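You operate a simulated robot arm through the tools that you are given. There is no shell and no other tool. Be economical: measure what you need, move in short steps, check, and stop when the job is done.

You run a simulated robot arm. Do the job below in one go: nothing can be reset, and whatever is moved stays where it is left.

JOB
Run the mixer on fast for 1.0 min, then raise the lid.
Fine: set the time on the white dial and let the dial stop it; unlock to raise the lid; turn the red switch off last.

It is judged by the outcome, as a careful person would: the job done as asked, and still so three seconds after it is handed in. It fails if anything else is knocked over, pushed out of place, dropped, spilled or broken. Lids that push on must go on centred and level and be pressed home; caps that screw on are set level and turned clockwise until they are tight.

ROBOT AND FRAMES
A 6-joint arm with a two-finger parallel gripper, fixed in place. Base frame: the origin is at the foot of the arm, x ahead of it, y to its left, z up. Units: mm, rad, N and s.
With the tool pointing down near the work surface it reaches from about 160 to 780 mm from the base axis. Its first joint turns from -2.897 to 2.897 rad. Payload 3.91 kg.
Tool frame: the origin (TCP) lies between the finger pads and is the grasp point; the fingertips stand 30 mm ahead of it; z points along the fingers, y is the line along which they close. Largest opening 110 mm; finger width 20, thickness 10; the body of the gripper, 48 by 112 mm, starts 55 mm behind the TCP.
Orientation is that of the tool frame in the base frame, as [roll, pitch, yaw] about the fixed x, y, z axes, in that order (R = Rz(yaw) Ry(pitch) Rx(roll)). With the fingers straight down and closing along the base's y, the tool's x points along the base's -x, its y along +y and its z along -z.

CONTROLS
- The arm moves only by the tool drive_tool. Its argument "deltas" is a list of rows, each a list of 3 entries, a list of its own where there are three numbers: the shift along the tool's x, y, z in mm, then the turn, a rotation vector about the tool's x, y, z in rad, then the opening in per cent of the stroke, from 0 (shut) to 100 (fully open). In form: [[[x, y, z], [rx, ry, rz], hand], ...]. A call has 1 to 20 rows; each row shifts and turns the commanded pose from where the row before left it, along the tool's axes as they then stand. A row lasts 0.2 s, in which the tool goes at most 50 mm and 0.15 rad; a call with a longer step from one row to the next is refused whole, and so is a gripper value outside its range. Where a pose cannot be reached the arm comes as near as it can. A force on the tool above 90 N (or 10 N above the force at the start of the call, whichever is more), or a blocked arm, ends the call early, and 0.2 s more pass. Each finger travels about 108 mm/s and halts on what it meets, pressing with about 37 N; the grip force reading is that of the motor and also rises with nothing between the fingers. The clock runs only during rows and for 0.2 s after the last one: add rows that do not move to give the fingers time. It gives the time, the measured TCP pose, the force on the tool (base axes), the opening and the grip force at its end, in the units of the frame above (readings bear some noise), with the torque about the TCP (base axes, N m) and any sound that the robot's microphone picked up.
- Cameras (640 x 400 px; columns grow to the right, rows downward): "scene" is fixed at [399.2, 501, 1813.2]; the picture's right is [-0.96, 0.29, 0.00], its down [0.13, 0.43, -0.89] and it looks along [-0.26, -0.86, -0.45] (base axes); focal length 371 px, centre (320, 200). "wrist" rides on the gripper at [77, 7, -115] in the tool frame; the picture's right is [-0.09, 1.00, 0.00], its down [-0.80, -0.07, -0.59] and it looks along [-0.59, -0.05, 0.80] (tool axes); focal length 270 px, centre (320, 200). There is no depth. A picture from a camera that has moved, and an enlarged one, comes with that camera's place and axes in the base frame and with its lens.
- camera(camera): a new picture of that camera. The clock stands still meanwhile.
- move_column(by): slides the trunk up (or, below 0, down) by that many mm; the arm rides with it, the base frame stays. It gives what a move gives, with no picture.
- enlarge(camera, box): a new picture of the part [left, top, right, bottom] of that camera's present view, enlarged. The clock stands still meanwhile.
- close_job(): hands the job in; it is judged then, once.

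Go step by step. Nothing tells you positions but the pictures and the camera data: compare them with the known pose of the tool, close in by small moves and look again before you grip or let go. The budget is 120 turns and 64 pictures, counting those below and the enlarged ones. Unless the task says otherwise, let go and move clear before handing in, and close with one line.

The tools are called after "Emit:" by a JSON object that holds its "name" and its "arguments". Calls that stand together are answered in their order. drive_tool: Moves the arm, as the interface text tells. Its arguments: {"type":"object","properties":{"deltas":{"type":"array","items":{"type":"array"}}},"required":["deltas"]} The other tools are called the same way: move_column (by) slides the trunk up or down; camera (camera) takes a picture; enlarge (camera, box) takes an enlarged picture of a part of a camera's view; close_job () hands the job in.

At the start:

```text
clock: 0.0
ee_pos: [35.7, -357.1, 1424.4]
orientation: [-3.14, -0.001, 3.141]
wrist_force: [-0.2, -0.7, -0.2]
ft_torque: [0.06, 0.03, 0.02]
opening: 110.1
gripper_force: 0.0
trunk travel left (down, up): [-503.0, 37.0]
```

scene: 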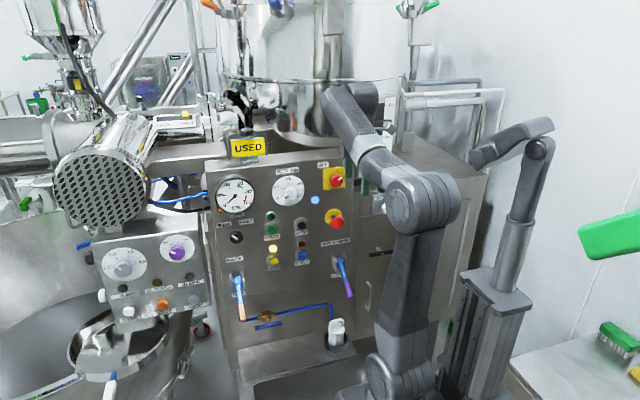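
wrist: 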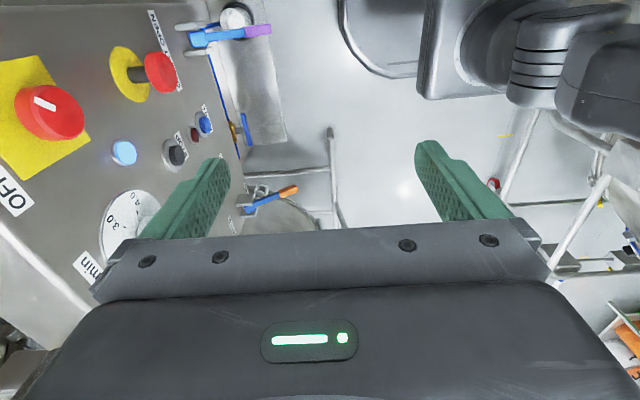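

I see a mixer panel with dials, buttons, a red switch and an emergency stop, with the arm in front of it. I'll enlarge the panel to read the labels.

Emit:
{"name": "enlarge", "arguments": {"camera": "scene", "box": [205, 130, 365, 230]}}

Emit:
{"name": "enlarge", "arguments": {"camera": "scene", "box": [205, 205, 365, 305]}}

Emit:
{"name": "enlarge", "arguments": {"camera": "scene", "box": [80, 225, 240, 325]}}

```text
4.00 times, centred on (285, 180) of scene
camera zoom: at [399.2, 501.0, 1813.2], right [-0.96, 0.29, 0.0], down [0.13, 0.43, -0.89], along [-0.26, -0.86, -0.45], focal length 1485 px, centre (460, 280)
```

zoom: 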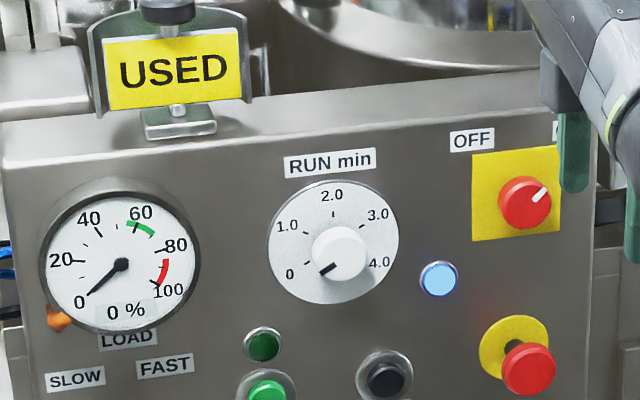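

```text
4.00 times, centred on (285, 255) of scene
camera zoom: at [399.2, 501.0, 1813.2], right [-0.96, 0.29, 0.0], down [0.13, 0.43, -0.89], along [-0.26, -0.86, -0.45], focal length 1485 px, centre (460, -20)
```

zoom: 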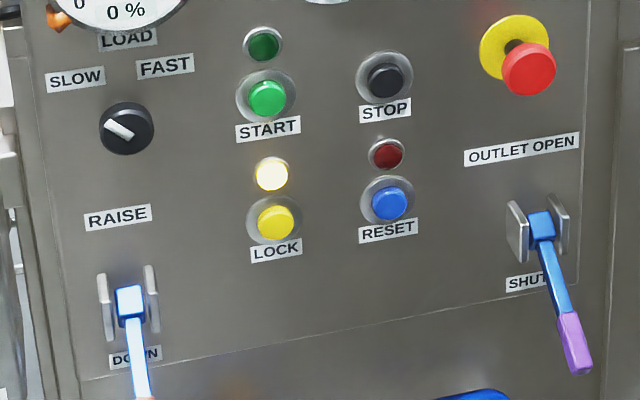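

```text
4.00 times, centred on (160, 275) of scene
camera zoom: at [399.2, 501.0, 1813.2], right [-0.96, 0.29, 0.0], down [0.13, 0.43, -0.89], along [-0.26, -0.86, -0.45], focal length 1485 px, centre (960, -100)
```

zoom: 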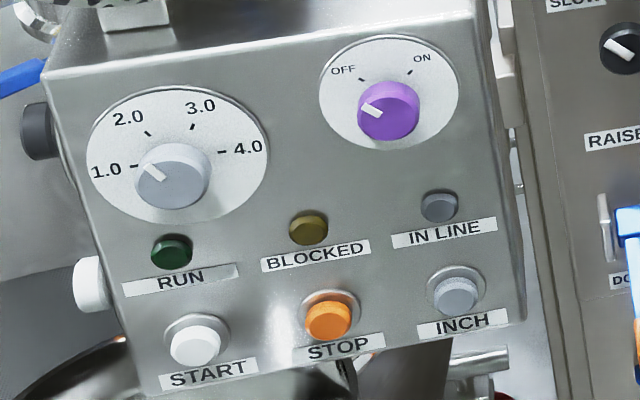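

The panel faces +y at about y = -605 mm: red switch (13, -588, 1308), timer (174, -585, 1287), selector (360, -590, 1147), START (241, -592, 1154), LOCK (241, -592, 1026). I'll turn the tool to point at the panel, starting with the yaw.

Emit:
{"name": "drive_tool", "arguments": {"deltas": [[[0, 0, 0], [0, 0, -0.1428], 0], [[0, 0, 0], [0, 0, -0.1428], 0], [[0, 0, 0], [0, 0, -0.1428], 0], [[0, 0, 0], [0, 0, -0.1428], 0], [[0, 0, 0], [0, 0, -0.1428], 0], [[0, 0, 0], [0, 0, -0.1428], 0], [[0, 0, 0], [0, 0, -0.1428], 0], [[0, 0, 0], [0, 0, -0.1428], 0], [[0, 0, 0], [0, 0, -0.1428], 0], [[0, 0, 0], [0, 0, -0.1428], 0], [[0, 0, 0], [0, 0, -0.1428], 0]]}}

```text
clock: 2.4
ee_pos: [39.2, -357.2, 1423.8]
orientation: [3.14, -0.002, -1.573]
wrist_force: [-0.3, 0.0, 0.2]
ft_torque: [0.0, 0.02, 0.02]
opening: 0.0
gripper_force: 37.5
out of reach, approached as far as the arm can: row 11
trunk travel left (down, up): [-503.0, 37.0]
```

The yaw is done. Now I'll pitch the fingers toward the panel, moving towards the middle of it.

Emit:
{"name": "drive_tool", "arguments": {"deltas": [[[0, 0, 0], [0, 0.1428, 0], 0], [[0, 0, 0], [0, 0.1428, 0], 0], [[0, 0, 0], [0, 0.1428, 0], 0], [[0, 0, 0], [0, 0.1428, 0], 0], [[0, 0, 0], [0, 0.1428, 0], 0], [[0, 0, 0], [0, 0.1428, 0], 0], [[0, 0, 0], [0, 0.1428, 0], 0], [[0, 0, 0], [0, 0.1428, 0], 0], [[0, 0, 0], [0, 0.1428, 0], 0], [[0, 0, 0], [0, 0.1428, 0], 0], [[0, 0, 0], [0, 0.1428, 0], 0]]}}

```text
clock: 4.8
ee_pos: [36.0, -355.6, 1428.5]
orientation: [-3.141, -1.473, -1.582]
wrist_force: [-0.7, 0.8, 0.4]
ft_torque: [0.02, 0.02, 0.01]
opening: 0.0
gripper_force: 37.1
out of reach, approached as far as the arm can: row 11
trunk travel left (down, up): [-503.0, 37.0]
```

Nearly level. I'll move the tool to the front of the panel, around (250, -430, 1250), and look.

Emit:
{"name": "drive_tool", "arguments": {"deltas": [[[-29, -35, 10], [0, 0, 0], 0], [[-29, -35, 10], [0, 0, 0], 0], [[-29, -35, 10], [0, 0, 0], 0], [[-29, -35, 10], [0, 0, 0], 0], [[-29, -35, 10], [0, 0, 0], 0], [[-29, -35, 10], [0, 0, 0], 0], [[0, 0, 0], [0, 0, 0], 0]]}}

Emit:
{"name": "camera", "arguments": {"camera": "wrist"}}

Emit:
{"name": "camera", "arguments": {"camera": "scene"}}

```text
clock: 6.4
ee_pos: [35.8, -355.7, 1429.6]
orientation: [3.132, -1.473, -1.571]
wrist_force: [0.2, -0.1, -0.8]
ft_torque: [-0.02, -0.02, -0.02]
opening: 0.0
gripper_force: 36.8
out of reach, approached as far as the arm can: row 1, 2, 3, 4, 5, 6
trunk travel left (down, up): [-503.0, 37.0]
```

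```text
58 pictures are left
camera wrist: at [32.8, -249.8, 1517.1], right [-1.0, 0.02, -0.09], down [0.08, 0.67, -0.74], along [0.04, -0.74, -0.67], focal length 270 px, centre (320, 200)
```

wrist: 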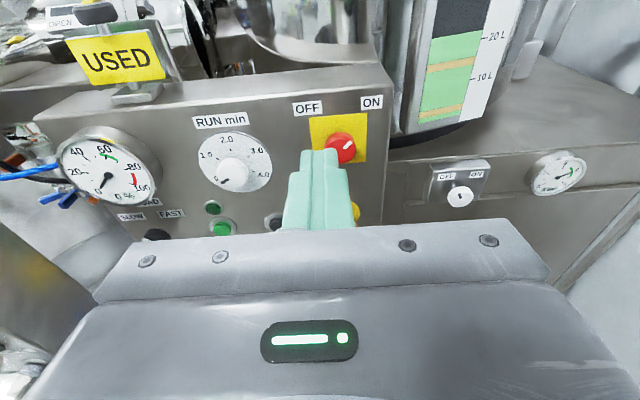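

```text
57 pictures are left
```

scene: 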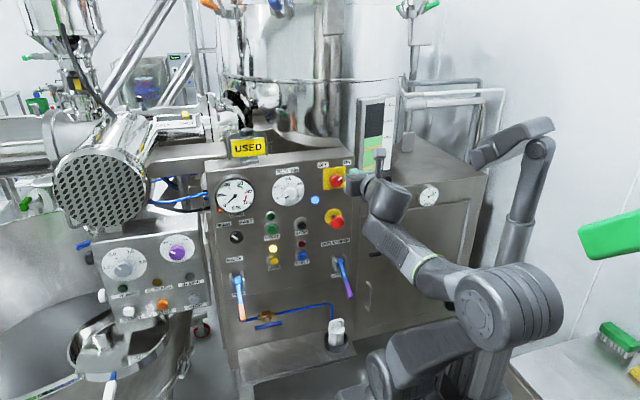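

The arm sits at some limit. I'll try a small shift along the panel and a slight roll to see what frees it.

Emit:
{"name": "drive_tool", "arguments": {"deltas": [[[0, 0, 0], [0, -0.1, 0], 0], [[0, 0, 0], [0, -0.1, 0], 0], [[0, -30, 0], [0, 0, 0], 0], [[0, -30, 0], [0, 0, 0], 0]]}}

```text
clock: 7.4
ee_pos: [95.9, -359.9, 1429.2]
orientation: [3.137, -1.273, -1.578]
wrist_force: [0.6, -0.1, -0.4]
ft_torque: [0.0, 0.01, 0.02]
opening: 0.1
gripper_force: 37.1
trunk travel left (down, up): [-503.0, 37.0]
```

It's free again. I'll move right in +x and down, then retry levelling.

Emit:
{"name": "drive_tool", "arguments": {"deltas": [[[-29, -30, 9], [0, 0, 0], 0], [[-29, -30, 9], [0, 0, 0], 0], [[-29, -30, 9], [0, 0, 0], 0], [[-29, -30, 9], [0, 0, 0], 0], [[-29, -30, 9], [0, 0, 0], 0], [[0, 0, 0], [0, 0.1, 0], 0], [[0, 0, 0], [0, 0.1, 0], 0], [[0, 0, 0], [0, 0.098, 0], 0]]}}

Emit:
{"name": "camera", "arguments": {"camera": "scene"}}

```text
clock: 9.2
ee_pos: [245.9, -360.9, 1278.6]
orientation: [0.296, -1.57, 1.267]
wrist_force: [-0.6, -0.6, 1.3]
ft_torque: [-0.01, -0.07, -0.02]
opening: 0.0
gripper_force: 37.0
trunk travel left (down, up): [-503.0, 37.0]
```

```text
56 pictures are left
```

scene: 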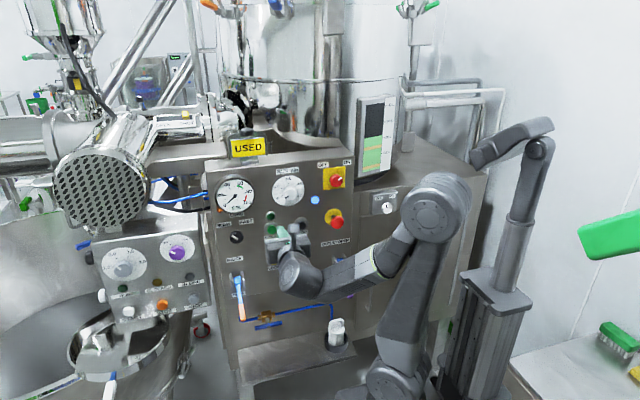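

The tool is level and pointing at the panel. A wrist picture will refine positions.

Emit:
{"name": "camera", "arguments": {"camera": "wrist"}}

```text
55 pictures are left
camera wrist: at [242.2, -246.8, 1354.8], right [-1.0, 0.01, -0.09], down [0.08, 0.59, -0.8], along [0.04, -0.81, -0.59], focal length 270 px, centre (320, 200)
```

wrist: 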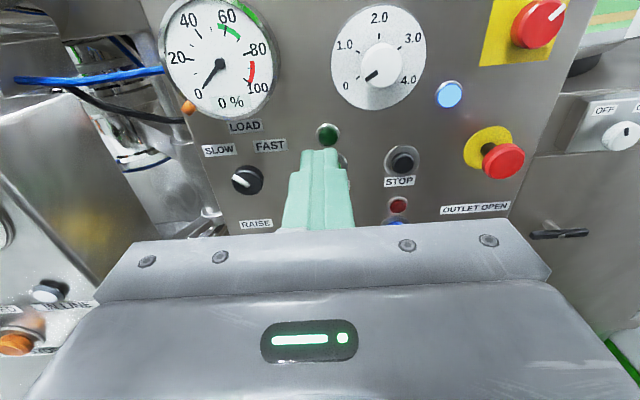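

Selector confirmed at about (361.5, -590, 1149). I'll move in front of it with fingers open.

Emit:
{"name": "drive_tool", "arguments": {"deltas": [[[-32.4, -28.9, 0], [0, 0, 0], 60], [[-32.4, -28.9, 0], [0, 0, 0], 60], [[-32.4, -28.9, 0], [0, 0, 0], 60], [[-32.4, -28.9, 0], [0, 0, 0], 60], [[0, 0, 40], [0, 0, 0], 60], [[0, 0, 40], [0, 0, 0], 60], [[0, 0, 40], [0, 0, 0], 60], [[0, 0, 35], [0, 0, 0], 60], [[0, 0, 0], [0, 0, 0], 60]]}}

Emit:
{"name": "camera", "arguments": {"camera": "wrist"}}

Emit:
{"name": "enlarge", "arguments": {"camera": "scene", "box": [185, 190, 345, 290]}}

```text
clock: 11.2
ee_pos: [358.9, -517.9, 1149.4]
orientation: [1.153, -1.569, 0.409]
wrist_force: [1.0, 0.3, 0.5]
ft_torque: [0.0, -0.02, 0.01]
opening: 65.9
gripper_force: 0.0
trunk travel left (down, up): [-503.0, 37.0]
```

```text
54 pictures are left
camera wrist: at [354.3, -403.1, 1226.0], right [-1.0, 0.01, -0.09], down [0.08, 0.59, -0.8], along [0.04, -0.8, -0.59], focal length 270 px, centre (320, 200)
```

wrist: 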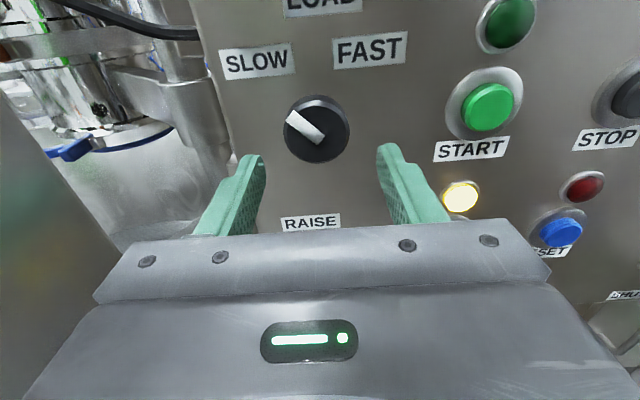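

```text
4.00 times, centred on (265, 240) of scene
camera zoom: at [399.2, 501.0, 1813.2], right [-0.96, 0.29, 0.0], down [0.13, 0.43, -0.89], along [-0.26, -0.86, -0.45], focal length 1485 px, centre (540, 40)
```

zoom: 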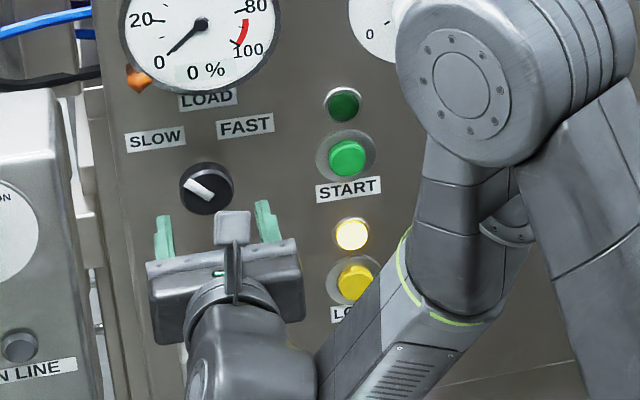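

The knob is centred between the fingers. I'll advance toward the panel to straddle it.

Emit:
{"name": "drive_tool", "arguments": {"deltas": [[[-0.8, -1.2, 10], [0, 0, 0], 60], [[0, 0, 12], [0, 0, 0], 60], [[0, 0, 12], [0, 0, 0], 60], [[0, 0, 10], [0, 0, 0], 60], [[0, 0, 0], [0, 0, 0], 60]]}}

Emit:
{"name": "camera", "arguments": {"camera": "wrist"}}

```text
clock: 12.4
ee_pos: [361.0, -562.4, 1148.4]
orientation: [1.166, -1.569, 0.398]
wrist_force: [-0.5, -0.5, -0.1]
ft_torque: [0.02, 0.02, -0.01]
opening: 65.7
gripper_force: 0.1
trunk travel left (down, up): [-503.0, 37.0]
```

```text
52 pictures are left
camera wrist: at [357.3, -448.1, 1223.9], right [-1.0, 0.01, -0.09], down [0.08, 0.59, -0.8], along [0.04, -0.8, -0.59], focal length 270 px, centre (320, 200)
```

wrist: 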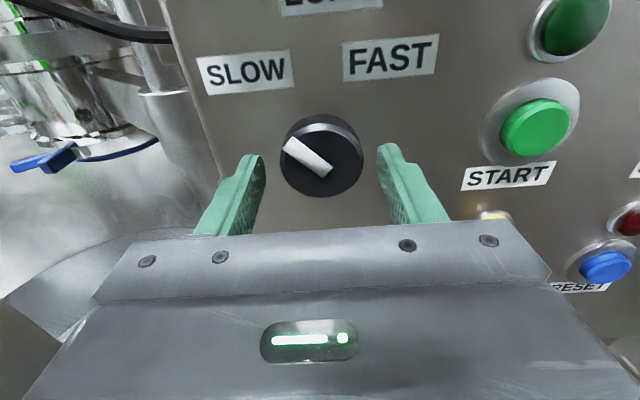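

The knob face seems about level with the fingertips. I'll go in a bit further in small steps, watching for contact.

Emit:
{"name": "drive_tool", "arguments": {"deltas": [[[0, 0, 4], [0, 0, 0], 60], [[0, 0, 4], [0, 0, 0], 60], [[0, 0, 0], [0, 0, 0], 60]]}}

Emit:
{"name": "enlarge", "arguments": {"camera": "wrist", "box": [220, 100, 420, 225]}}

```text
clock: 13.2
ee_pos: [361.7, -570.1, 1147.0]
orientation: [1.057, -1.57, 0.505]
wrist_force: [0.1, 0.7, -0.2]
ft_torque: [0.0, -0.03, 0.03]
opening: 65.9
gripper_force: 0.0
trunk travel left (down, up): [-503.0, 37.0]
```

```text
3.20 times, centred on (320, 162) of wrist
camera zoom: at [357.5, -454.8, 1223.9], right [-1.0, 0.01, -0.09], down [0.08, 0.59, -0.8], along [0.04, -0.8, -0.59], focal length 865 px, centre (320, 320)
```

zoom: 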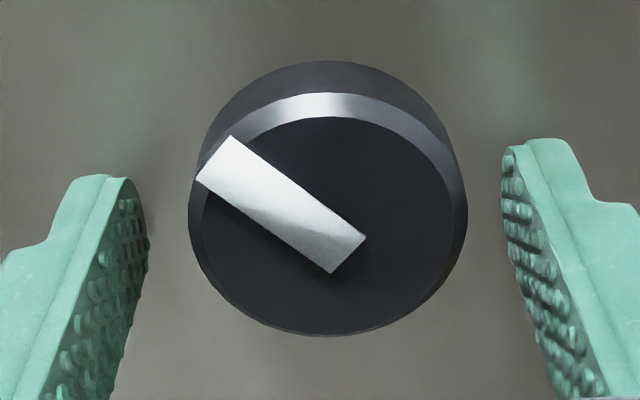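

The fingertips overlap the knob by about 13 mm and are centred. I'll close on it and turn clockwise.

Emit:
{"name": "drive_tool", "arguments": {"deltas": [[[0, 0, 3], [0, 0, 0], 60], [[0, 0, 0], [0, 0, 0], 30], [[0, 0, 0], [0, 0, 0], 30], [[0, 0, 0], [0, 0, 0], 30], [[0, 0, 0], [0, 0, 0.12], 30], [[0, 0, 0], [0, 0, 0.12], 30], [[0, 0, 0], [0, 0, 0.12], 30], [[0, 0, 0], [0, 0, 0.12], 30], [[0, 0, 0], [0, 0, 0], 30]]}}

Emit:
{"name": "enlarge", "arguments": {"camera": "wrist", "box": [160, 50, 480, 250]}}

```text
clock: 15.2
ee_pos: [364.8, -570.2, 1144.1]
orientation: [-1.579, -1.094, -3.139]
wrist_force: [10.2, 25.5, -31.4]
ft_torque: [0.02, -0.12, 0.61]
opening: 43.3
gripper_force: 44.6
trunk travel left (down, up): [-503.0, 37.0]
```

```text
2.00 times, centred on (320, 150) of wrist
camera zoom: at [326.0, -455.8, 1210.1], right [-0.85, 0.01, -0.53], down [0.43, 0.59, -0.68], along [0.31, -0.8, -0.51], focal length 541 px, centre (320, 300)
```

zoom: 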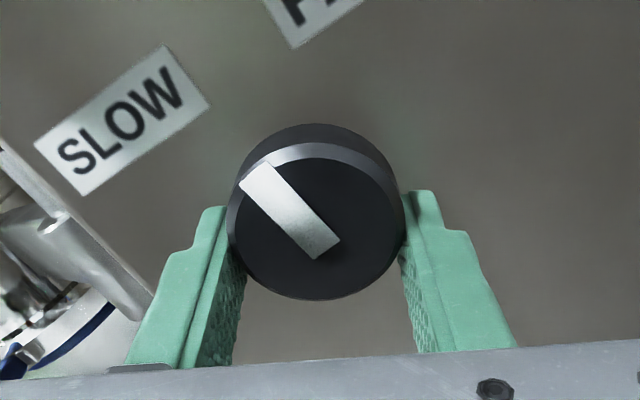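

The knob turns with the gripper. I'll continue clockwise by about another radian.

Emit:
{"name": "drive_tool", "arguments": {"deltas": [[[0, 0, 0], [0, 0, 0.12], 30], [[0, 0, 0], [0, 0, 0.12], 30], [[0, 0, 0], [0, 0, 0.12], 30], [[0, 0, 0], [0, 0, 0.12], 30], [[0, 0, 0], [0, 0, 0.12], 30], [[0, 0, 0], [0, 0, 0.12], 30], [[0, 0, 0], [0, 0, 0.12], 30], [[0, 0, 0], [0, 0, 0.12], 30], [[0, 0, 0], [0, 0, 0], 30]]}}

Emit:
{"name": "camera", "arguments": {"camera": "wrist"}}

```text
clock: 17.2
ee_pos: [361.0, -569.5, 1152.6]
orientation: [-1.563, -0.127, 3.133]
wrist_force: [4.9, 10.4, 32.3]
ft_torque: [-0.46, 0.02, -0.21]
opening: 49.3
gripper_force: 16.8
trunk travel left (down, up): [-503.0, 37.0]
```

```text
49 pictures are left
camera wrist: at [285.8, -454.8, 1154.3], right [-0.04, -0.01, -1.0], down [0.81, 0.59, -0.04], along [0.59, -0.81, -0.02], focal length 270 px, centre (320, 200)
```

wrist: 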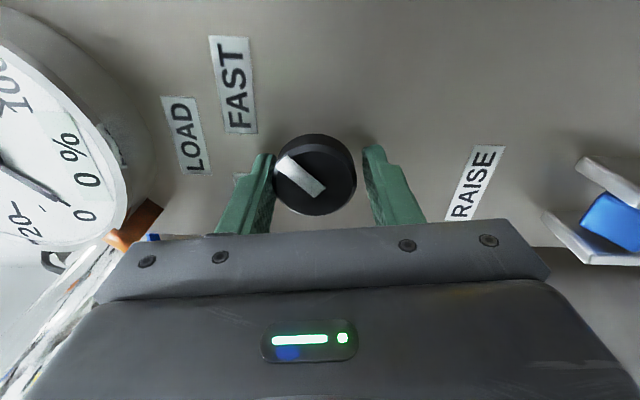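

The pointer now aims toward FAST. I'll release, back off and look.

Emit:
{"name": "drive_tool", "arguments": {"deltas": [[[0, 0, 0], [0, 0, 0], 65], [[0, 0, 0], [0, 0, 0], 65], [[0, 0, -20], [0, 0, 0], 65], [[0, 0, -30], [0, 0, 0], 65], [[0, 0, -30], [0, 0, 0], 65], [[0, 0, 0], [0, 0, 0], 65]]}}

Emit:
{"name": "camera", "arguments": {"camera": "wrist"}}

```text
clock: 18.6
ee_pos: [361.3, -492.8, 1144.9]
orientation: [-1.569, -0.132, 3.132]
wrist_force: [-0.5, -0.6, -0.3]
ft_torque: [-0.01, 0.04, 0.0]
opening: 71.5
gripper_force: 0.1
trunk travel left (down, up): [-503.0, 37.0]
```

```text
48 pictures are left
camera wrist: at [287.7, -377.7, 1148.1], right [-0.04, 0.0, -1.0], down [0.81, 0.59, -0.03], along [0.59, -0.81, -0.02], focal length 270 px, centre (320, 200)
```

wrist: 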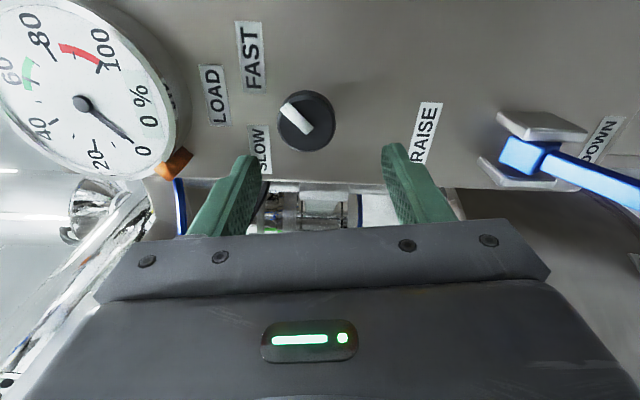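

The selector is on FAST. Next I'll back off, roll back to upright and move to the timer dial.

Emit:
{"name": "drive_tool", "arguments": {"deltas": [[[0, 0, -20], [0, 0, -0.144], 65], [[0, 0, -20], [0, 0, -0.144], 65], [[0, 0, -10], [0, 0, -0.144], 65], [[0, 0, 0], [0, 0, -0.144], 65], [[0, 0, 0], [0, 0, -0.144], 65], [[0, 0, 0], [0, 0, -0.144], 65], [[0, 0, 0], [0, 0, -0.144], 65], [[0, 0, 0], [0, 0, -0.144], 65], [[0, 0, 0], [0, 0, -0.144], 65], [[0, 0, 0], [0, 0, -0.144], 65], [[28, 36, 0], [0, 0, 0], 65], [[28, 36, 0], [0, 0, 0], 65], [[28, 36, 0], [0, 0, 0], 65], [[28, 36, 0], [0, 0, 0], 65], [[28, 36, 0], [0, 0, 0], 65], [[0, 0, 0], [0, 0, 0], 65]]}}

Emit:
{"name": "camera", "arguments": {"camera": "wrist"}}

```text
clock: 22.0
ee_pos: [182.2, -436.3, 1287.7]
orientation: [1.056, -1.57, 0.502]
wrist_force: [0.5, -0.2, 0.1]
ft_torque: [-0.04, 0.01, 0.0]
opening: 71.6
gripper_force: 0.1
trunk travel left (down, up): [-503.0, 37.0]
```

```text
47 pictures are left
camera wrist: at [177.6, -322.8, 1364.5], right [-1.0, 0.01, -0.09], down [0.08, 0.59, -0.8], along [0.04, -0.8, -0.59], focal length 270 px, centre (320, 200)
```

wrist: 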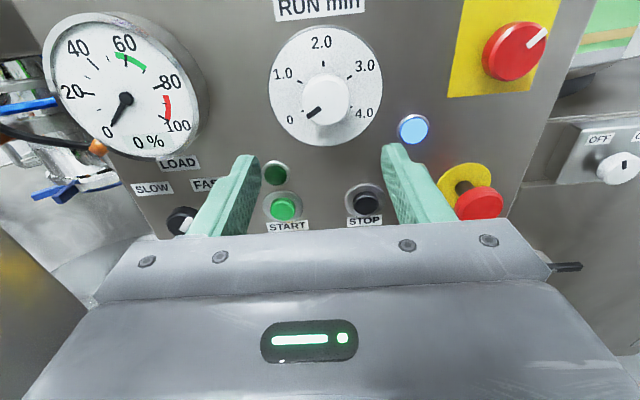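

Timer knob is at about (174.5, -582, 1290). I'll align and approach part way.

Emit:
{"name": "drive_tool", "arguments": {"deltas": [[[2.5, 7.5, 0], [0, 0, 0], 60], [[0, 0, 35], [0, 0, 0], 60], [[0, 0, 35], [0, 0, 0], 60], [[0, 0, 20], [0, 0, 0], 60], [[0, 0, 0], [0, 0, 0], 60]]}}

Emit:
{"name": "camera", "arguments": {"camera": "wrist"}}

Emit:
{"name": "enlarge", "arguments": {"camera": "scene", "box": [248, 160, 328, 210]}}

```text
clock: 23.2
ee_pos: [173.5, -528.7, 1290.3]
orientation: [-0.488, -1.571, 2.049]
wrist_force: [0.6, -1.1, -0.6]
ft_torque: [-0.01, 0.0, 0.0]
opening: 65.9
gripper_force: 0.1
trunk travel left (down, up): [-503.0, 37.0]
```

```text
46 pictures are left
camera wrist: at [169.5, -414.3, 1367.6], right [-1.0, 0.01, -0.09], down [0.08, 0.59, -0.8], along [0.04, -0.81, -0.59], focal length 270 px, centre (320, 200)
```

wrist: 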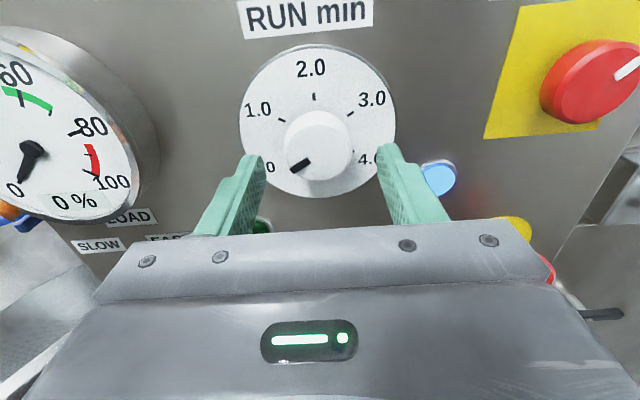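

```text
8.00 times, centred on (288, 185) of scene
camera zoom: at [399.2, 501.0, 1813.2], right [-0.96, 0.29, 0.0], down [0.13, 0.43, -0.89], along [-0.26, -0.86, -0.45], focal length 2970 px, centre (576, 320)
```

zoom: 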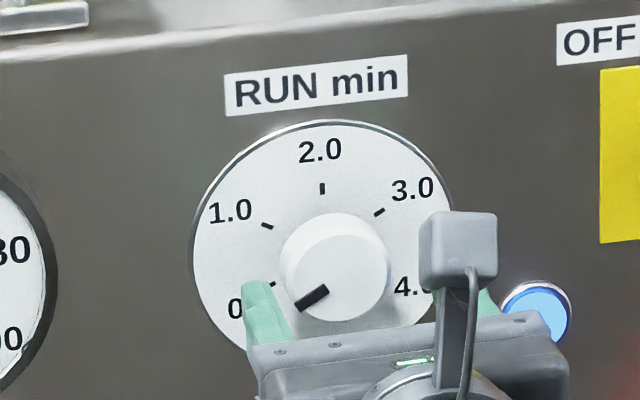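

The scale is 60° per minute, so 1.0 means 60° clockwise. I'll advance over the knob.

Emit:
{"name": "drive_tool", "arguments": {"deltas": [[[0, 0, 12], [0, 0, 0], 60], [[0, 0, 12], [0, 0, 0], 60], [[0, 0, 6], [0, 0, 0], 60], [[0, 0, 0], [0, 0, 0], 60]]}}

Emit:
{"name": "enlarge", "arguments": {"camera": "wrist", "box": [200, 50, 440, 200]}}

```text
clock: 24.2
ee_pos: [173.0, -559.0, 1289.7]
orientation: [-2.428, -1.57, -2.294]
wrist_force: [0.4, -1.0, 1.1]
ft_torque: [0.01, 0.02, 0.0]
opening: 66.0
gripper_force: 0.0
trunk travel left (down, up): [-503.0, 37.0]
```

```text
2.67 times, centred on (320, 125) of wrist
camera zoom: at [168.9, -444.3, 1366.8], right [-1.0, 0.01, -0.09], down [0.08, 0.59, -0.8], along [0.04, -0.8, -0.59], focal length 721 px, centre (320, 400)
```

zoom: 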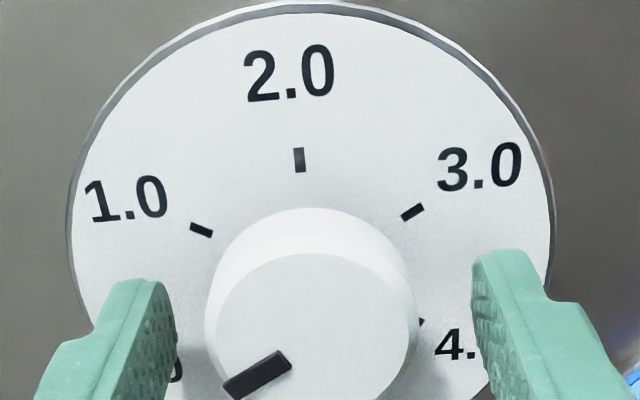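

Fingers straddle the knob. I'll centre, grip, and turn about 1.0 rad clockwise.

Emit:
{"name": "drive_tool", "arguments": {"deltas": [[[0, -1.8, 2], [0, 0, 0], 60], [[0, 0, 0], [0, 0, 0], 25], [[0, 0, 0], [0, 0, 0], 25], [[0, 0, 0], [0, 0, 0], 25], [[0, 0, 0], [0, 0, 0], 25], [[0, 0, 0], [0, 0, 0.11], 25], [[0, 0, 0], [0, 0, 0.11], 25], [[0, 0, 0], [0, 0, 0.11], 25], [[0, 0, 0], [0, 0, 0.11], 25], [[0, 0, 0], [0, 0, 0.11], 25], [[0, 0, 0], [0, 0, 0.11], 25], [[0, 0, 0], [0, 0, 0.11], 25], [[0, 0, 0], [0, 0, 0.11], 25], [[0, 0, 0], [0, 0, 0.11], 25], [[0, 0, 0], [0, 0, 0], 25]]}}

Emit:
{"name": "enlarge", "arguments": {"camera": "scene", "box": [248, 160, 328, 210]}}

Emit:
{"name": "enlarge", "arguments": {"camera": "wrist", "box": [200, 50, 440, 200]}}

```text
clock: 27.4
ee_pos: [175.1, -561.3, 1290.2]
orientation: [-1.571, -0.578, 3.132]
wrist_force: [-12.9, 10.4, -10.4]
ft_torque: [0.36, 0.0, -0.06]
opening: 43.3
gripper_force: 45.1
trunk travel left (down, up): [-503.0, 37.0]
```

```text
8.00 times, centred on (288, 185) of scene
camera zoom: at [399.2, 501.0, 1813.2], right [-0.96, 0.29, 0.0], down [0.13, 0.43, -0.89], along [-0.26, -0.86, -0.45], focal length 2970 px, centre (576, 320)
```

zoom: 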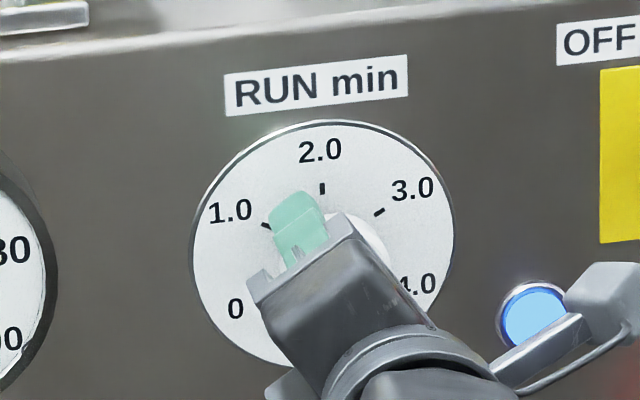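

```text
2.67 times, centred on (320, 125) of wrist
camera zoom: at [109.2, -446.7, 1326.6], right [-0.47, 0.0, -0.88], down [0.72, 0.59, -0.38], along [0.52, -0.81, -0.28], focal length 721 px, centre (320, 400)
```

zoom: 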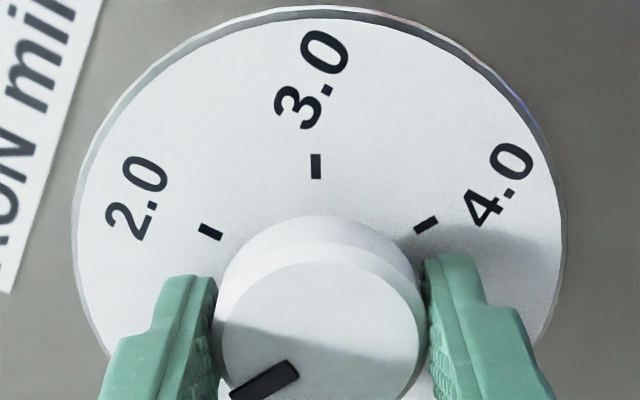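

Looks near 1.0. I'll release and back off to read it.

Emit:
{"name": "drive_tool", "arguments": {"deltas": [[[0, 0, 0], [0, 0, 0], 60], [[0, 0, 0], [0, 0, 0], 60], [[0, 0, -20], [0, 0, 0], 60], [[0, 0, -40], [0, 0, 0], 60], [[0, 0, -40], [0, 0, 0], 60], [[0, 0, 0], [0, 0, 0], 60]]}}

Emit:
{"name": "enlarge", "arguments": {"camera": "wrist", "box": [220, 40, 420, 165]}}

Emit:
{"name": "enlarge", "arguments": {"camera": "scene", "box": [248, 160, 328, 210]}}

```text
clock: 28.8
ee_pos: [177.0, -460.2, 1293.3]
orientation: [-1.571, -0.581, 3.131]
wrist_force: [0.3, -0.4, 0.6]
ft_torque: [0.03, 0.03, -0.04]
opening: 66.0
gripper_force: 0.1
trunk travel left (down, up): [-503.0, 37.0]
```

```text
3.20 times, centred on (320, 102) of wrist
camera zoom: at [110.9, -346.3, 1329.4], right [-0.47, 0.0, -0.88], down [0.71, 0.59, -0.38], along [0.52, -0.81, -0.28], focal length 865 px, centre (320, 512)
```

zoom: 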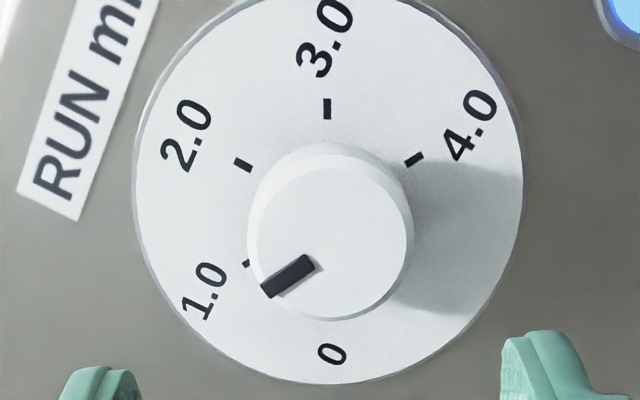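

```text
8.00 times, centred on (288, 185) of scene
camera zoom: at [399.2, 501.0, 1813.2], right [-0.96, 0.29, 0.0], down [0.13, 0.43, -0.89], along [-0.26, -0.86, -0.45], focal length 2970 px, centre (576, 320)
```

zoom: 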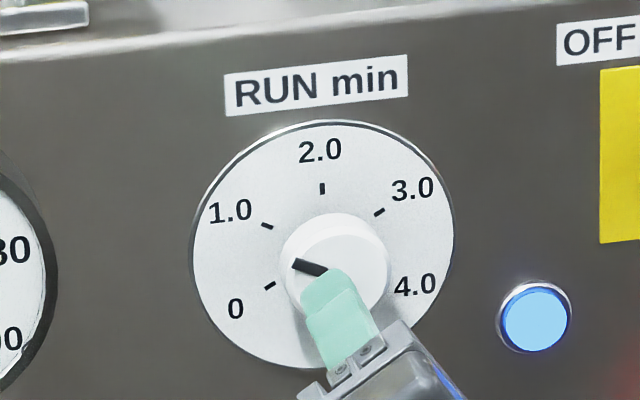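

Pointer appears on 1.0. I'll check more closely with another enlargement, after moving the gripper out of the line of sight toward START.

Emit:
{"name": "drive_tool", "arguments": {"deltas": [[[0, 0, 0], [0, 0, -0.125], 0], [[0, 0, 0], [0, 0, -0.125], 0], [[0, 0, 0], [0, 0, -0.125], 0], [[0, 0, 0], [0, 0, -0.125], 0], [[0, 0, 0], [0, 0, -0.125], 0], [[0, 0, 0], [0, 0, -0.125], 0], [[0, 0, 0], [0, 0, -0.125], 0], [[0, 0, 0], [0, 0, -0.115], 0], [[-35, -16, 0], [0, 0, 0], 0], [[-35, -16, 0], [0, 0, 0], 0], [[-35, -16, 0], [0, 0, 0], 0], [[-35, -16, 0], [0, 0, 0], 0], [[0, 0, 0], [0, 0, 0], 0]]}}

Emit:
{"name": "enlarge", "arguments": {"camera": "scene", "box": [268, 170, 308, 195]}}

Emit:
{"name": "camera", "arguments": {"camera": "wrist"}}

```text
clock: 31.6
ee_pos: [242.0, -463.4, 1149.6]
orientation: [0.176, -1.569, 1.384]
wrist_force: [-0.3, 0.0, 0.0]
ft_torque: [-0.01, -0.01, -0.02]
opening: 0.0
gripper_force: 37.0
trunk travel left (down, up): [-503.0, 37.0]
```

```text
16.00 times, centred on (288, 182) of scene
camera zoom: at [399.2, 501.0, 1813.2], right [-0.96, 0.29, 0.0], down [0.13, 0.43, -0.89], along [-0.26, -0.86, -0.45], focal length 5941 px, centre (832, 480)
```

zoom: 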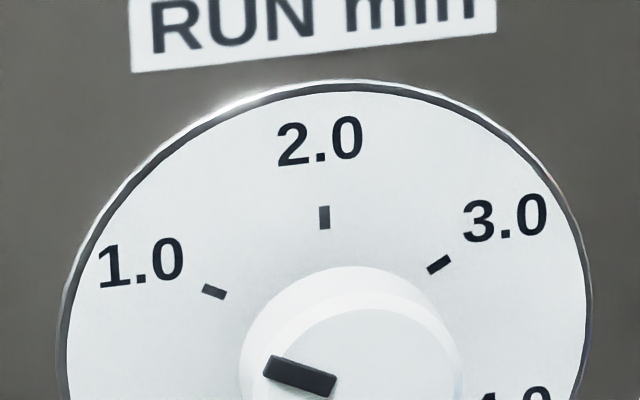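

```text
38 pictures are left
camera wrist: at [237.1, -348.8, 1226.6], right [-1.0, 0.01, -0.09], down [0.08, 0.59, -0.8], along [0.04, -0.81, -0.59], focal length 270 px, centre (320, 200)
```

wrist: 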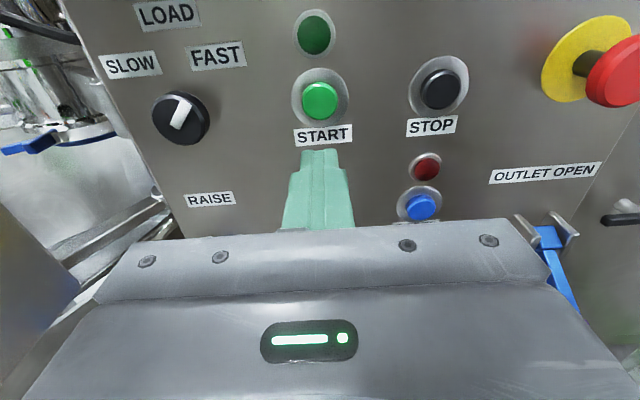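

START is right ahead. Before starting I'll double-check the dial pointer with a clearer view.

Emit:
{"name": "enlarge", "arguments": {"camera": "scene", "box": [268, 178, 308, 203]}}

```text
16.00 times, centred on (288, 190) of scene
camera zoom: at [399.2, 501.0, 1813.2], right [-0.96, 0.29, 0.0], down [0.13, 0.43, -0.89], along [-0.26, -0.86, -0.45], focal length 5941 px, centre (832, 352)
```

zoom: 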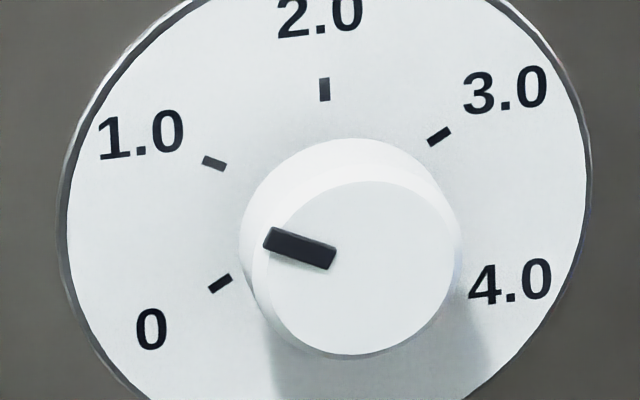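

The pointer reads slightly under 1.0 (about 0.94). I'll go back and nudge it roughly 3.5° clockwise.

Emit:
{"name": "drive_tool", "arguments": {"deltas": [[[35, 16.5, 0], [0, 0, 0], 60], [[35, 16.5, 0], [0, 0, 0], 60], [[35, 16.5, 0], [0, 0, 0], 60], [[35.5, 17, 0], [0, 0, 0], 60], [[0, 0, 0], [0, 0, 0], 60], [[0, 0, 40], [0, 0, 0], 60], [[0, 0, 30], [0, 0, 0], 60], [[0, 0, 15], [0, 0, 0], 60], [[0, 0, 13], [0, 0, 0], 60], [[0, 0, 0], [0, 0, 0], 60]]}}

Emit:
{"name": "enlarge", "arguments": {"camera": "wrist", "box": [200, 50, 440, 200]}}

```text
clock: 33.8
ee_pos: [173.7, -557.8, 1291.7]
orientation: [0.662, -1.571, 0.899]
wrist_force: [-0.1, -0.1, 0.3]
ft_torque: [0.01, 0.02, 0.01]
opening: 66.1
gripper_force: 0.0
trunk travel left (down, up): [-503.0, 37.0]
```

```text
2.67 times, centred on (320, 125) of wrist
camera zoom: at [168.7, -444.5, 1367.9], right [-1.0, 0.01, -0.09], down [0.08, 0.59, -0.8], along [0.04, -0.8, -0.59], focal length 721 px, centre (320, 400)
```

zoom: 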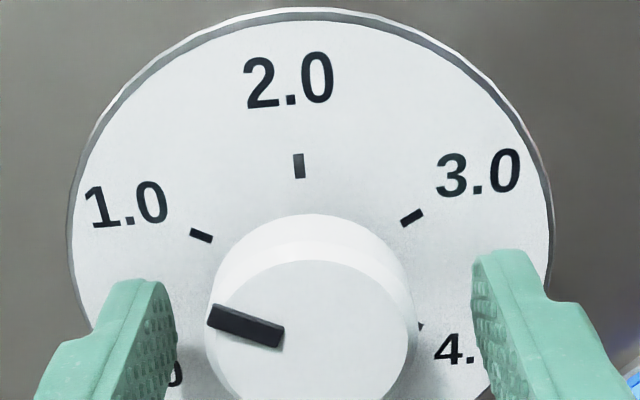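

Wrist view agrees: about 4° low. Grip and nudge 0.07 rad, then release and back off.

Emit:
{"name": "drive_tool", "arguments": {"deltas": [[[-1, -1.3, 3], [0, 0, 0], 60], [[0, 0, 0], [0, 0, 0], 25], [[0, 0, 0], [0, 0, 0], 25], [[0, 0, 0], [0, 0, 0], 25], [[0, 0, 0], [0, 0, 0], 25], [[0, 0, 0], [0, 0, 0.035], 25], [[0, 0, 0], [0, 0, 0.035], 25], [[0, 0, 0], [0, 0, 0], 25], [[0, 0, 0], [0, 0, 0], 60], [[0, 0, 0], [0, 0, 0], 60], [[0, 0, -20], [0, 0, 0], 60], [[0, 0, -40], [0, 0, 0], 60], [[0, 0, -40], [0, 0, 0], 60], [[-35, -16, 0], [0, 0, 0], 0], [[-35, -16, 0], [0, 0, 0], 0], [[-35, -16, 0], [0, 0, 0], 0], [[-35, -16, 0], [0, 0, 0], 0], [[0, 0, 0], [0, 0, 0], 0]]}}

Emit:
{"name": "enlarge", "arguments": {"camera": "scene", "box": [268, 178, 308, 203]}}

```text
clock: 37.6
ee_pos: [248.6, -463.2, 1155.9]
orientation: [-1.558, -1.501, 3.122]
wrist_force: [0.5, -0.4, 0.7]
ft_torque: [0.0, 0.03, 0.02]
opening: 0.1
gripper_force: 37.1
trunk travel left (down, up): [-503.0, 37.0]
```

```text
16.00 times, centred on (288, 190) of scene
camera zoom: at [399.2, 501.0, 1813.2], right [-0.96, 0.29, 0.0], down [0.13, 0.43, -0.89], along [-0.26, -0.86, -0.45], focal length 5941 px, centre (832, 352)
```

zoom: 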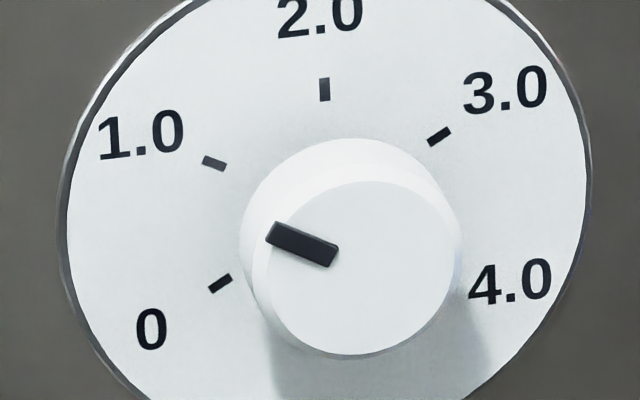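

Pointer is now right on 1.0. I'll line up with START at about (240.5, -592, 1156) with closed fingers and approach.

Emit:
{"name": "drive_tool", "arguments": {"deltas": [[[0, 8, 0], [0, 0, -0.07], 0], [[0, 0, 40], [0, 0, 0], 0], [[0, 0, 40], [0, 0, 0], 0], [[0, 0, 0], [0, 0, 0], 0]]}}

Emit:
{"name": "camera", "arguments": {"camera": "wrist"}}

```text
clock: 38.6
ee_pos: [243.3, -545.2, 1158.1]
orientation: [-2.781, -1.571, -1.941]
wrist_force: [0.8, -0.1, 0.6]
ft_torque: [0.04, 0.04, -0.02]
opening: 0.0
gripper_force: 36.9
trunk travel left (down, up): [-503.0, 37.0]
```

```text
34 pictures are left
camera wrist: at [238.3, -431.2, 1234.7], right [-1.0, 0.01, -0.09], down [0.08, 0.59, -0.8], along [0.04, -0.81, -0.59], focal length 270 px, centre (320, 200)
```

wrist: 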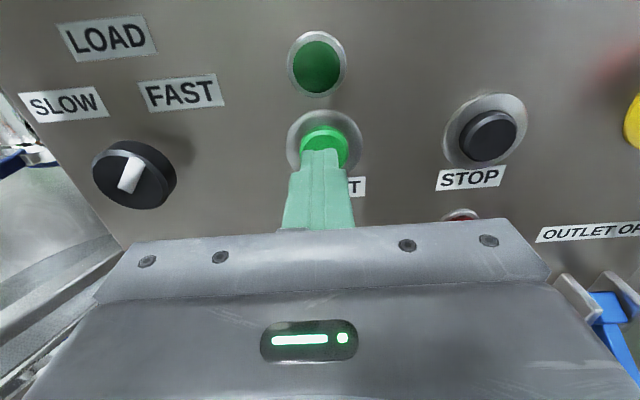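

The tip is on target. I'll press gently in small steps.

Emit:
{"name": "drive_tool", "arguments": {"deltas": [[[0, 2.5, 5], [0, 0, 0], 0], [[0, 0, 5], [0, 0, 0], 0], [[0, 0, 4], [0, 0, 0], 0], [[0, 0, 3], [0, 0, 0], 0], [[0, 0, 2], [0, 0, 0], 0]]}}

```text
clock: 39.8
ee_pos: [238.7, -561.4, 1154.5]
orientation: [0.114, -1.571, 1.446]
wrist_force: [1.6, 2.1, 2.0]
ft_torque: [-0.03, -0.05, 0.04]
opening: 0.0
gripper_force: 37.1
trunk travel left (down, up): [-503.0, 37.0]
heard: click
```

A click was heard. I'll back off a little and look at the lamp.

Emit:
{"name": "drive_tool", "arguments": {"deltas": [[[0, 0, -30], [0, 0, 0], 0], [[0, 0, -40], [0, 0, 0], 0], [[0, 0, 0], [0, 0, 0], 0]]}}

Emit:
{"name": "camera", "arguments": {"camera": "wrist"}}

Emit:
{"name": "enlarge", "arguments": {"camera": "scene", "box": [205, 160, 365, 260]}}

```text
clock: 40.6
ee_pos: [238.7, -489.1, 1151.5]
orientation: [-0.066, -1.57, 1.625]
wrist_force: [-0.5, 0.1, 0.3]
ft_torque: [0.0, 0.01, -0.05]
opening: 0.1
gripper_force: 36.4
trunk travel left (down, up): [-503.0, 37.0]
```

```text
33 pictures are left
camera wrist: at [234.9, -375.6, 1228.3], right [-1.0, 0.01, -0.09], down [0.08, 0.59, -0.8], along [0.04, -0.81, -0.59], focal length 270 px, centre (320, 200)
```

wrist: 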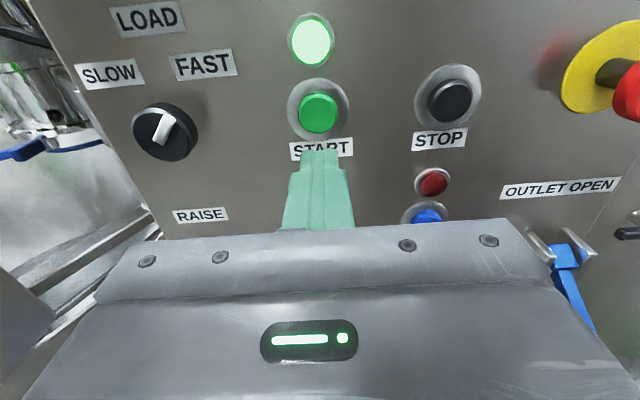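

```text
4.00 times, centred on (285, 210) of scene
camera zoom: at [399.2, 501.0, 1813.2], right [-0.96, 0.29, 0.0], down [0.13, 0.43, -0.89], along [-0.26, -0.86, -0.45], focal length 1485 px, centre (460, 160)
```

zoom: 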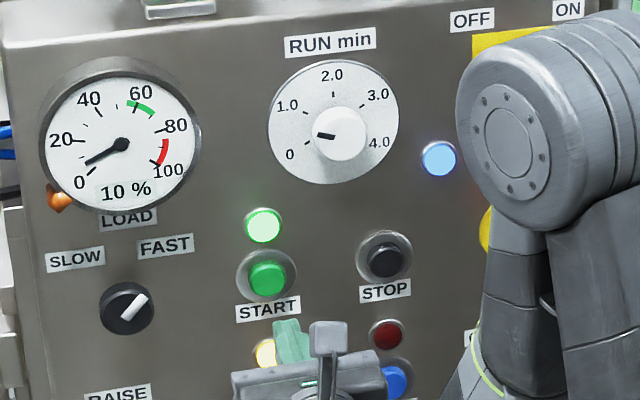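

The mixer is running (green lamp lit, load 10 %). While it runs I'll move to stand by in front of the LOCK button.

Emit:
{"name": "drive_tool", "arguments": {"deltas": [[[-42, -1, -10], [0, 0, 0], 0], [[-42, -1, -10], [0, 0, 0], 0], [[-41, -1, -10], [0, 0, 0], 0], [[0, 0, 0], [0, 0, 0], 0], [[0, 0, 0], [0, 0, 0], 0], [[0, 0, 0], [0, 0, 0], 0], [[0, 0, 0], [0, 0, 0], 0], [[0, 0, 0], [0, 0, 0], 0], [[0, 0, 0], [0, 0, 0], 0], [[0, 0, 0], [0, 0, 0], 0]]}}

Emit:
{"name": "camera", "arguments": {"camera": "wrist"}}

Emit:
{"name": "enlarge", "arguments": {"camera": "scene", "box": [205, 160, 365, 260]}}

```text
clock: 42.8
ee_pos: [242.7, -464.7, 1029.9]
orientation: [-0.125, -1.57, 1.688]
wrist_force: [0.2, -0.4, -0.7]
ft_torque: [0.0, 0.0, 0.0]
opening: 0.0
gripper_force: 36.7
trunk travel left (down, up): [-503.0, 37.0]
```

```text
31 pictures are left
camera wrist: at [237.3, -350.1, 1106.0], right [-1.0, 0.01, -0.09], down [0.08, 0.59, -0.8], along [0.04, -0.81, -0.59], focal length 270 px, centre (320, 200)
```

wrist: 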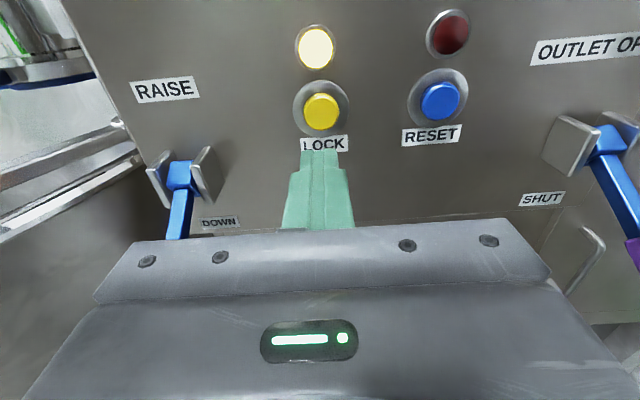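

```text
4.00 times, centred on (285, 210) of scene
camera zoom: at [399.2, 501.0, 1813.2], right [-0.96, 0.29, 0.0], down [0.13, 0.43, -0.89], along [-0.26, -0.86, -0.45], focal length 1485 px, centre (460, 160)
```

zoom: 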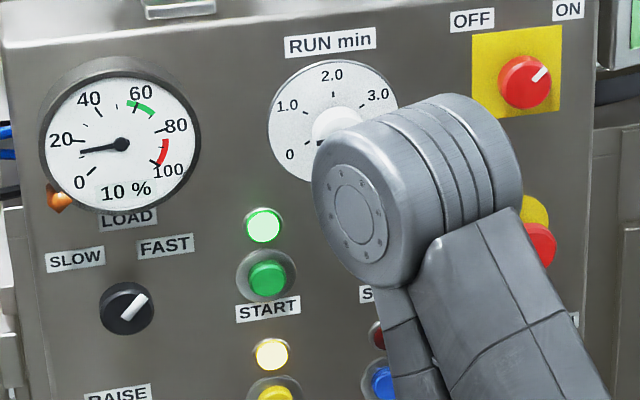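

Running fine. I'll wait while the dial counts down.

Emit:
{"name": "drive_tool", "arguments": {"deltas": [[[0, 0, 0], [0, 0, 0], 0], [[0, 0, 0], [0, 0, 0], 0], [[0, 0, 0], [0, 0, 0], 0], [[0, 0, 0], [0, 0, 0], 0], [[0, 0, 0], [0, 0, 0], 0], [[0, 0, 0], [0, 0, 0], 0], [[0, 0, 0], [0, 0, 0], 0], [[0, 0, 0], [0, 0, 0], 0], [[0, 0, 0], [0, 0, 0], 0], [[0, 0, 0], [0, 0, 0], 0], [[0, 0, 0], [0, 0, 0], 0], [[0, 0, 0], [0, 0, 0], 0], [[0, 0, 0], [0, 0, 0], 0], [[0, 0, 0], [0, 0, 0], 0], [[0, 0, 0], [0, 0, 0], 0], [[0, 0, 0], [0, 0, 0], 0], [[0, 0, 0], [0, 0, 0], 0], [[0, 0, 0], [0, 0, 0], 0], [[0, 0, 0], [0, 0, 0], 0], [[0, 0, 0], [0, 0, 0], 0]]}}

Emit:
{"name": "drive_tool", "arguments": {"deltas": [[[0, 0, 0], [0, 0, 0], 0], [[0, 0, 0], [0, 0, 0], 0], [[0, 0, 0], [0, 0, 0], 0], [[0, 0, 0], [0, 0, 0], 0], [[0, 0, 0], [0, 0, 0], 0], [[0, 0, 0], [0, 0, 0], 0], [[0, 0, 0], [0, 0, 0], 0], [[0, 0, 0], [0, 0, 0], 0], [[0, 0, 0], [0, 0, 0], 0], [[0, 0, 0], [0, 0, 0], 0], [[0, 0, 0], [0, 0, 0], 0], [[0, 0, 0], [0, 0, 0], 0], [[0, 0, 0], [0, 0, 0], 0], [[0, 0, 0], [0, 0, 0], 0], [[0, 0, 0], [0, 0, 0], 0], [[0, 0, 0], [0, 0, 0], 0], [[0, 0, 0], [0, 0, 0], 0], [[0, 0, 0], [0, 0, 0], 0], [[0, 0, 0], [0, 0, 0], 0], [[0, 0, 0], [0, 0, 0], 0]]}}

Emit:
{"name": "enlarge", "arguments": {"camera": "scene", "box": [205, 160, 365, 260]}}

```text
clock: 47.0
ee_pos: [241.7, -464.5, 1029.6]
orientation: [-0.101, -1.571, 1.662]
wrist_force: [-0.1, -0.6, -0.2]
ft_torque: [0.01, -0.02, 0.01]
opening: 0.0
gripper_force: 36.9
trunk travel left (down, up): [-503.0, 37.0]
```

```text
clock: 51.2
ee_pos: [241.7, -463.9, 1029.0]
orientation: [3.032, -1.57, -1.471]
wrist_force: [-0.8, -0.1, -0.9]
ft_torque: [0.0, 0.02, 0.0]
opening: 0.2
gripper_force: 37.2
trunk travel left (down, up): [-503.0, 37.0]
```

```text
4.00 times, centred on (285, 210) of scene
camera zoom: at [399.2, 501.0, 1813.2], right [-0.96, 0.29, 0.0], down [0.13, 0.43, -0.89], along [-0.26, -0.86, -0.45], focal length 1485 px, centre (460, 160)
```

zoom: 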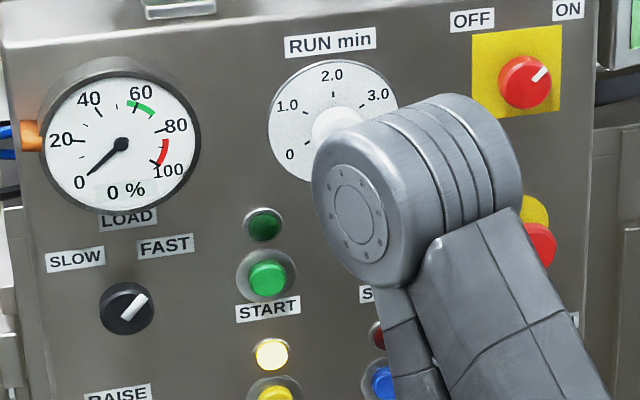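

The run lamp is out after about 10 s and load is 0. I need to see whether the dial ran to 0 or something tripped, so I'll move back to view it.

Emit:
{"name": "camera", "arguments": {"camera": "wrist"}}

Emit:
{"name": "drive_tool", "arguments": {"deltas": [[[42, 0, -10], [0, 0, 0], 0], [[42, 0, -10], [0, 0, 0], 0], [[42, 0, -10], [0, 0, 0], 0], [[42, 0, 0], [0, 0, 0], 0], [[0, 0, 0], [0, 0, 0], 0]]}}

Emit:
{"name": "camera", "arguments": {"camera": "wrist"}}

Emit:
{"name": "camera", "arguments": {"camera": "scene"}}

```text
28 pictures are left
camera wrist: at [237.3, -350.1, 1106.0], right [-1.0, 0.01, -0.09], down [0.08, 0.59, -0.8], along [0.04, -0.8, -0.59], focal length 270 px, centre (320, 200)
```

wrist: 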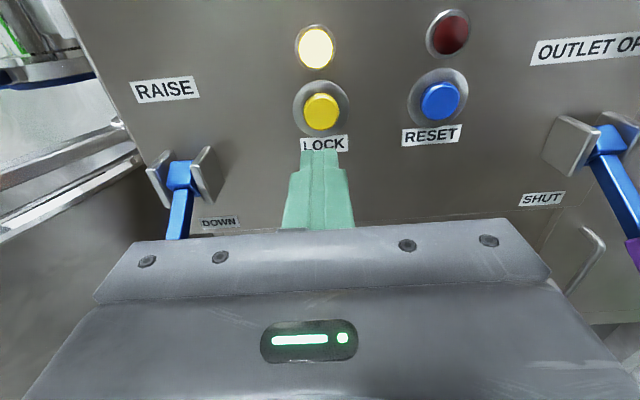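

```text
clock: 52.4
ee_pos: [243.7, -434.8, 1193.9]
orientation: [-2.523, -1.57, -2.201]
wrist_force: [-0.9, 0.1, -0.1]
ft_torque: [0.0, 0.01, -0.02]
opening: 0.2
gripper_force: 37.4
trunk travel left (down, up): [-503.0, 37.0]
```

```text
27 pictures are left
camera wrist: at [238.3, -321.0, 1271.6], right [-1.0, 0.01, -0.09], down [0.08, 0.59, -0.8], along [0.04, -0.8, -0.59], focal length 270 px, centre (320, 200)
```

wrist: 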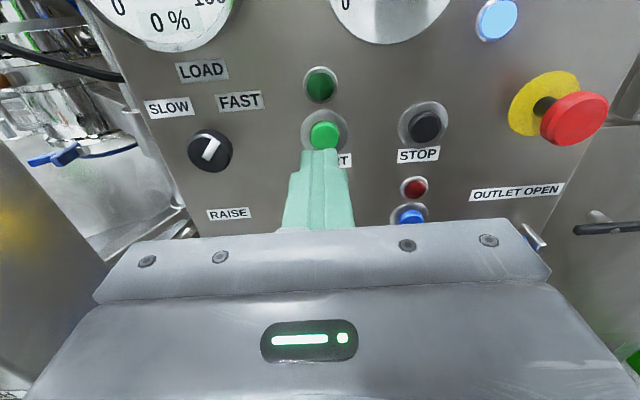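

```text
26 pictures are left
```

scene: 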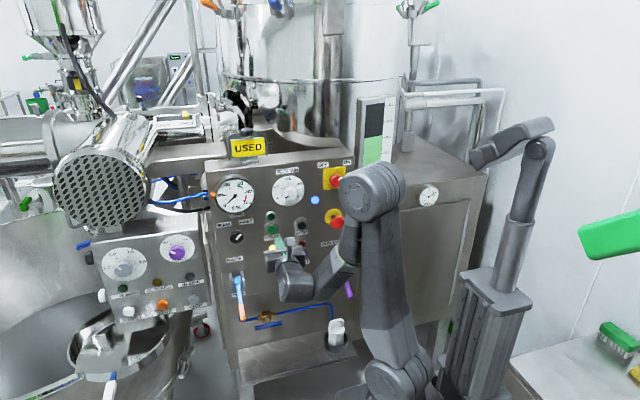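

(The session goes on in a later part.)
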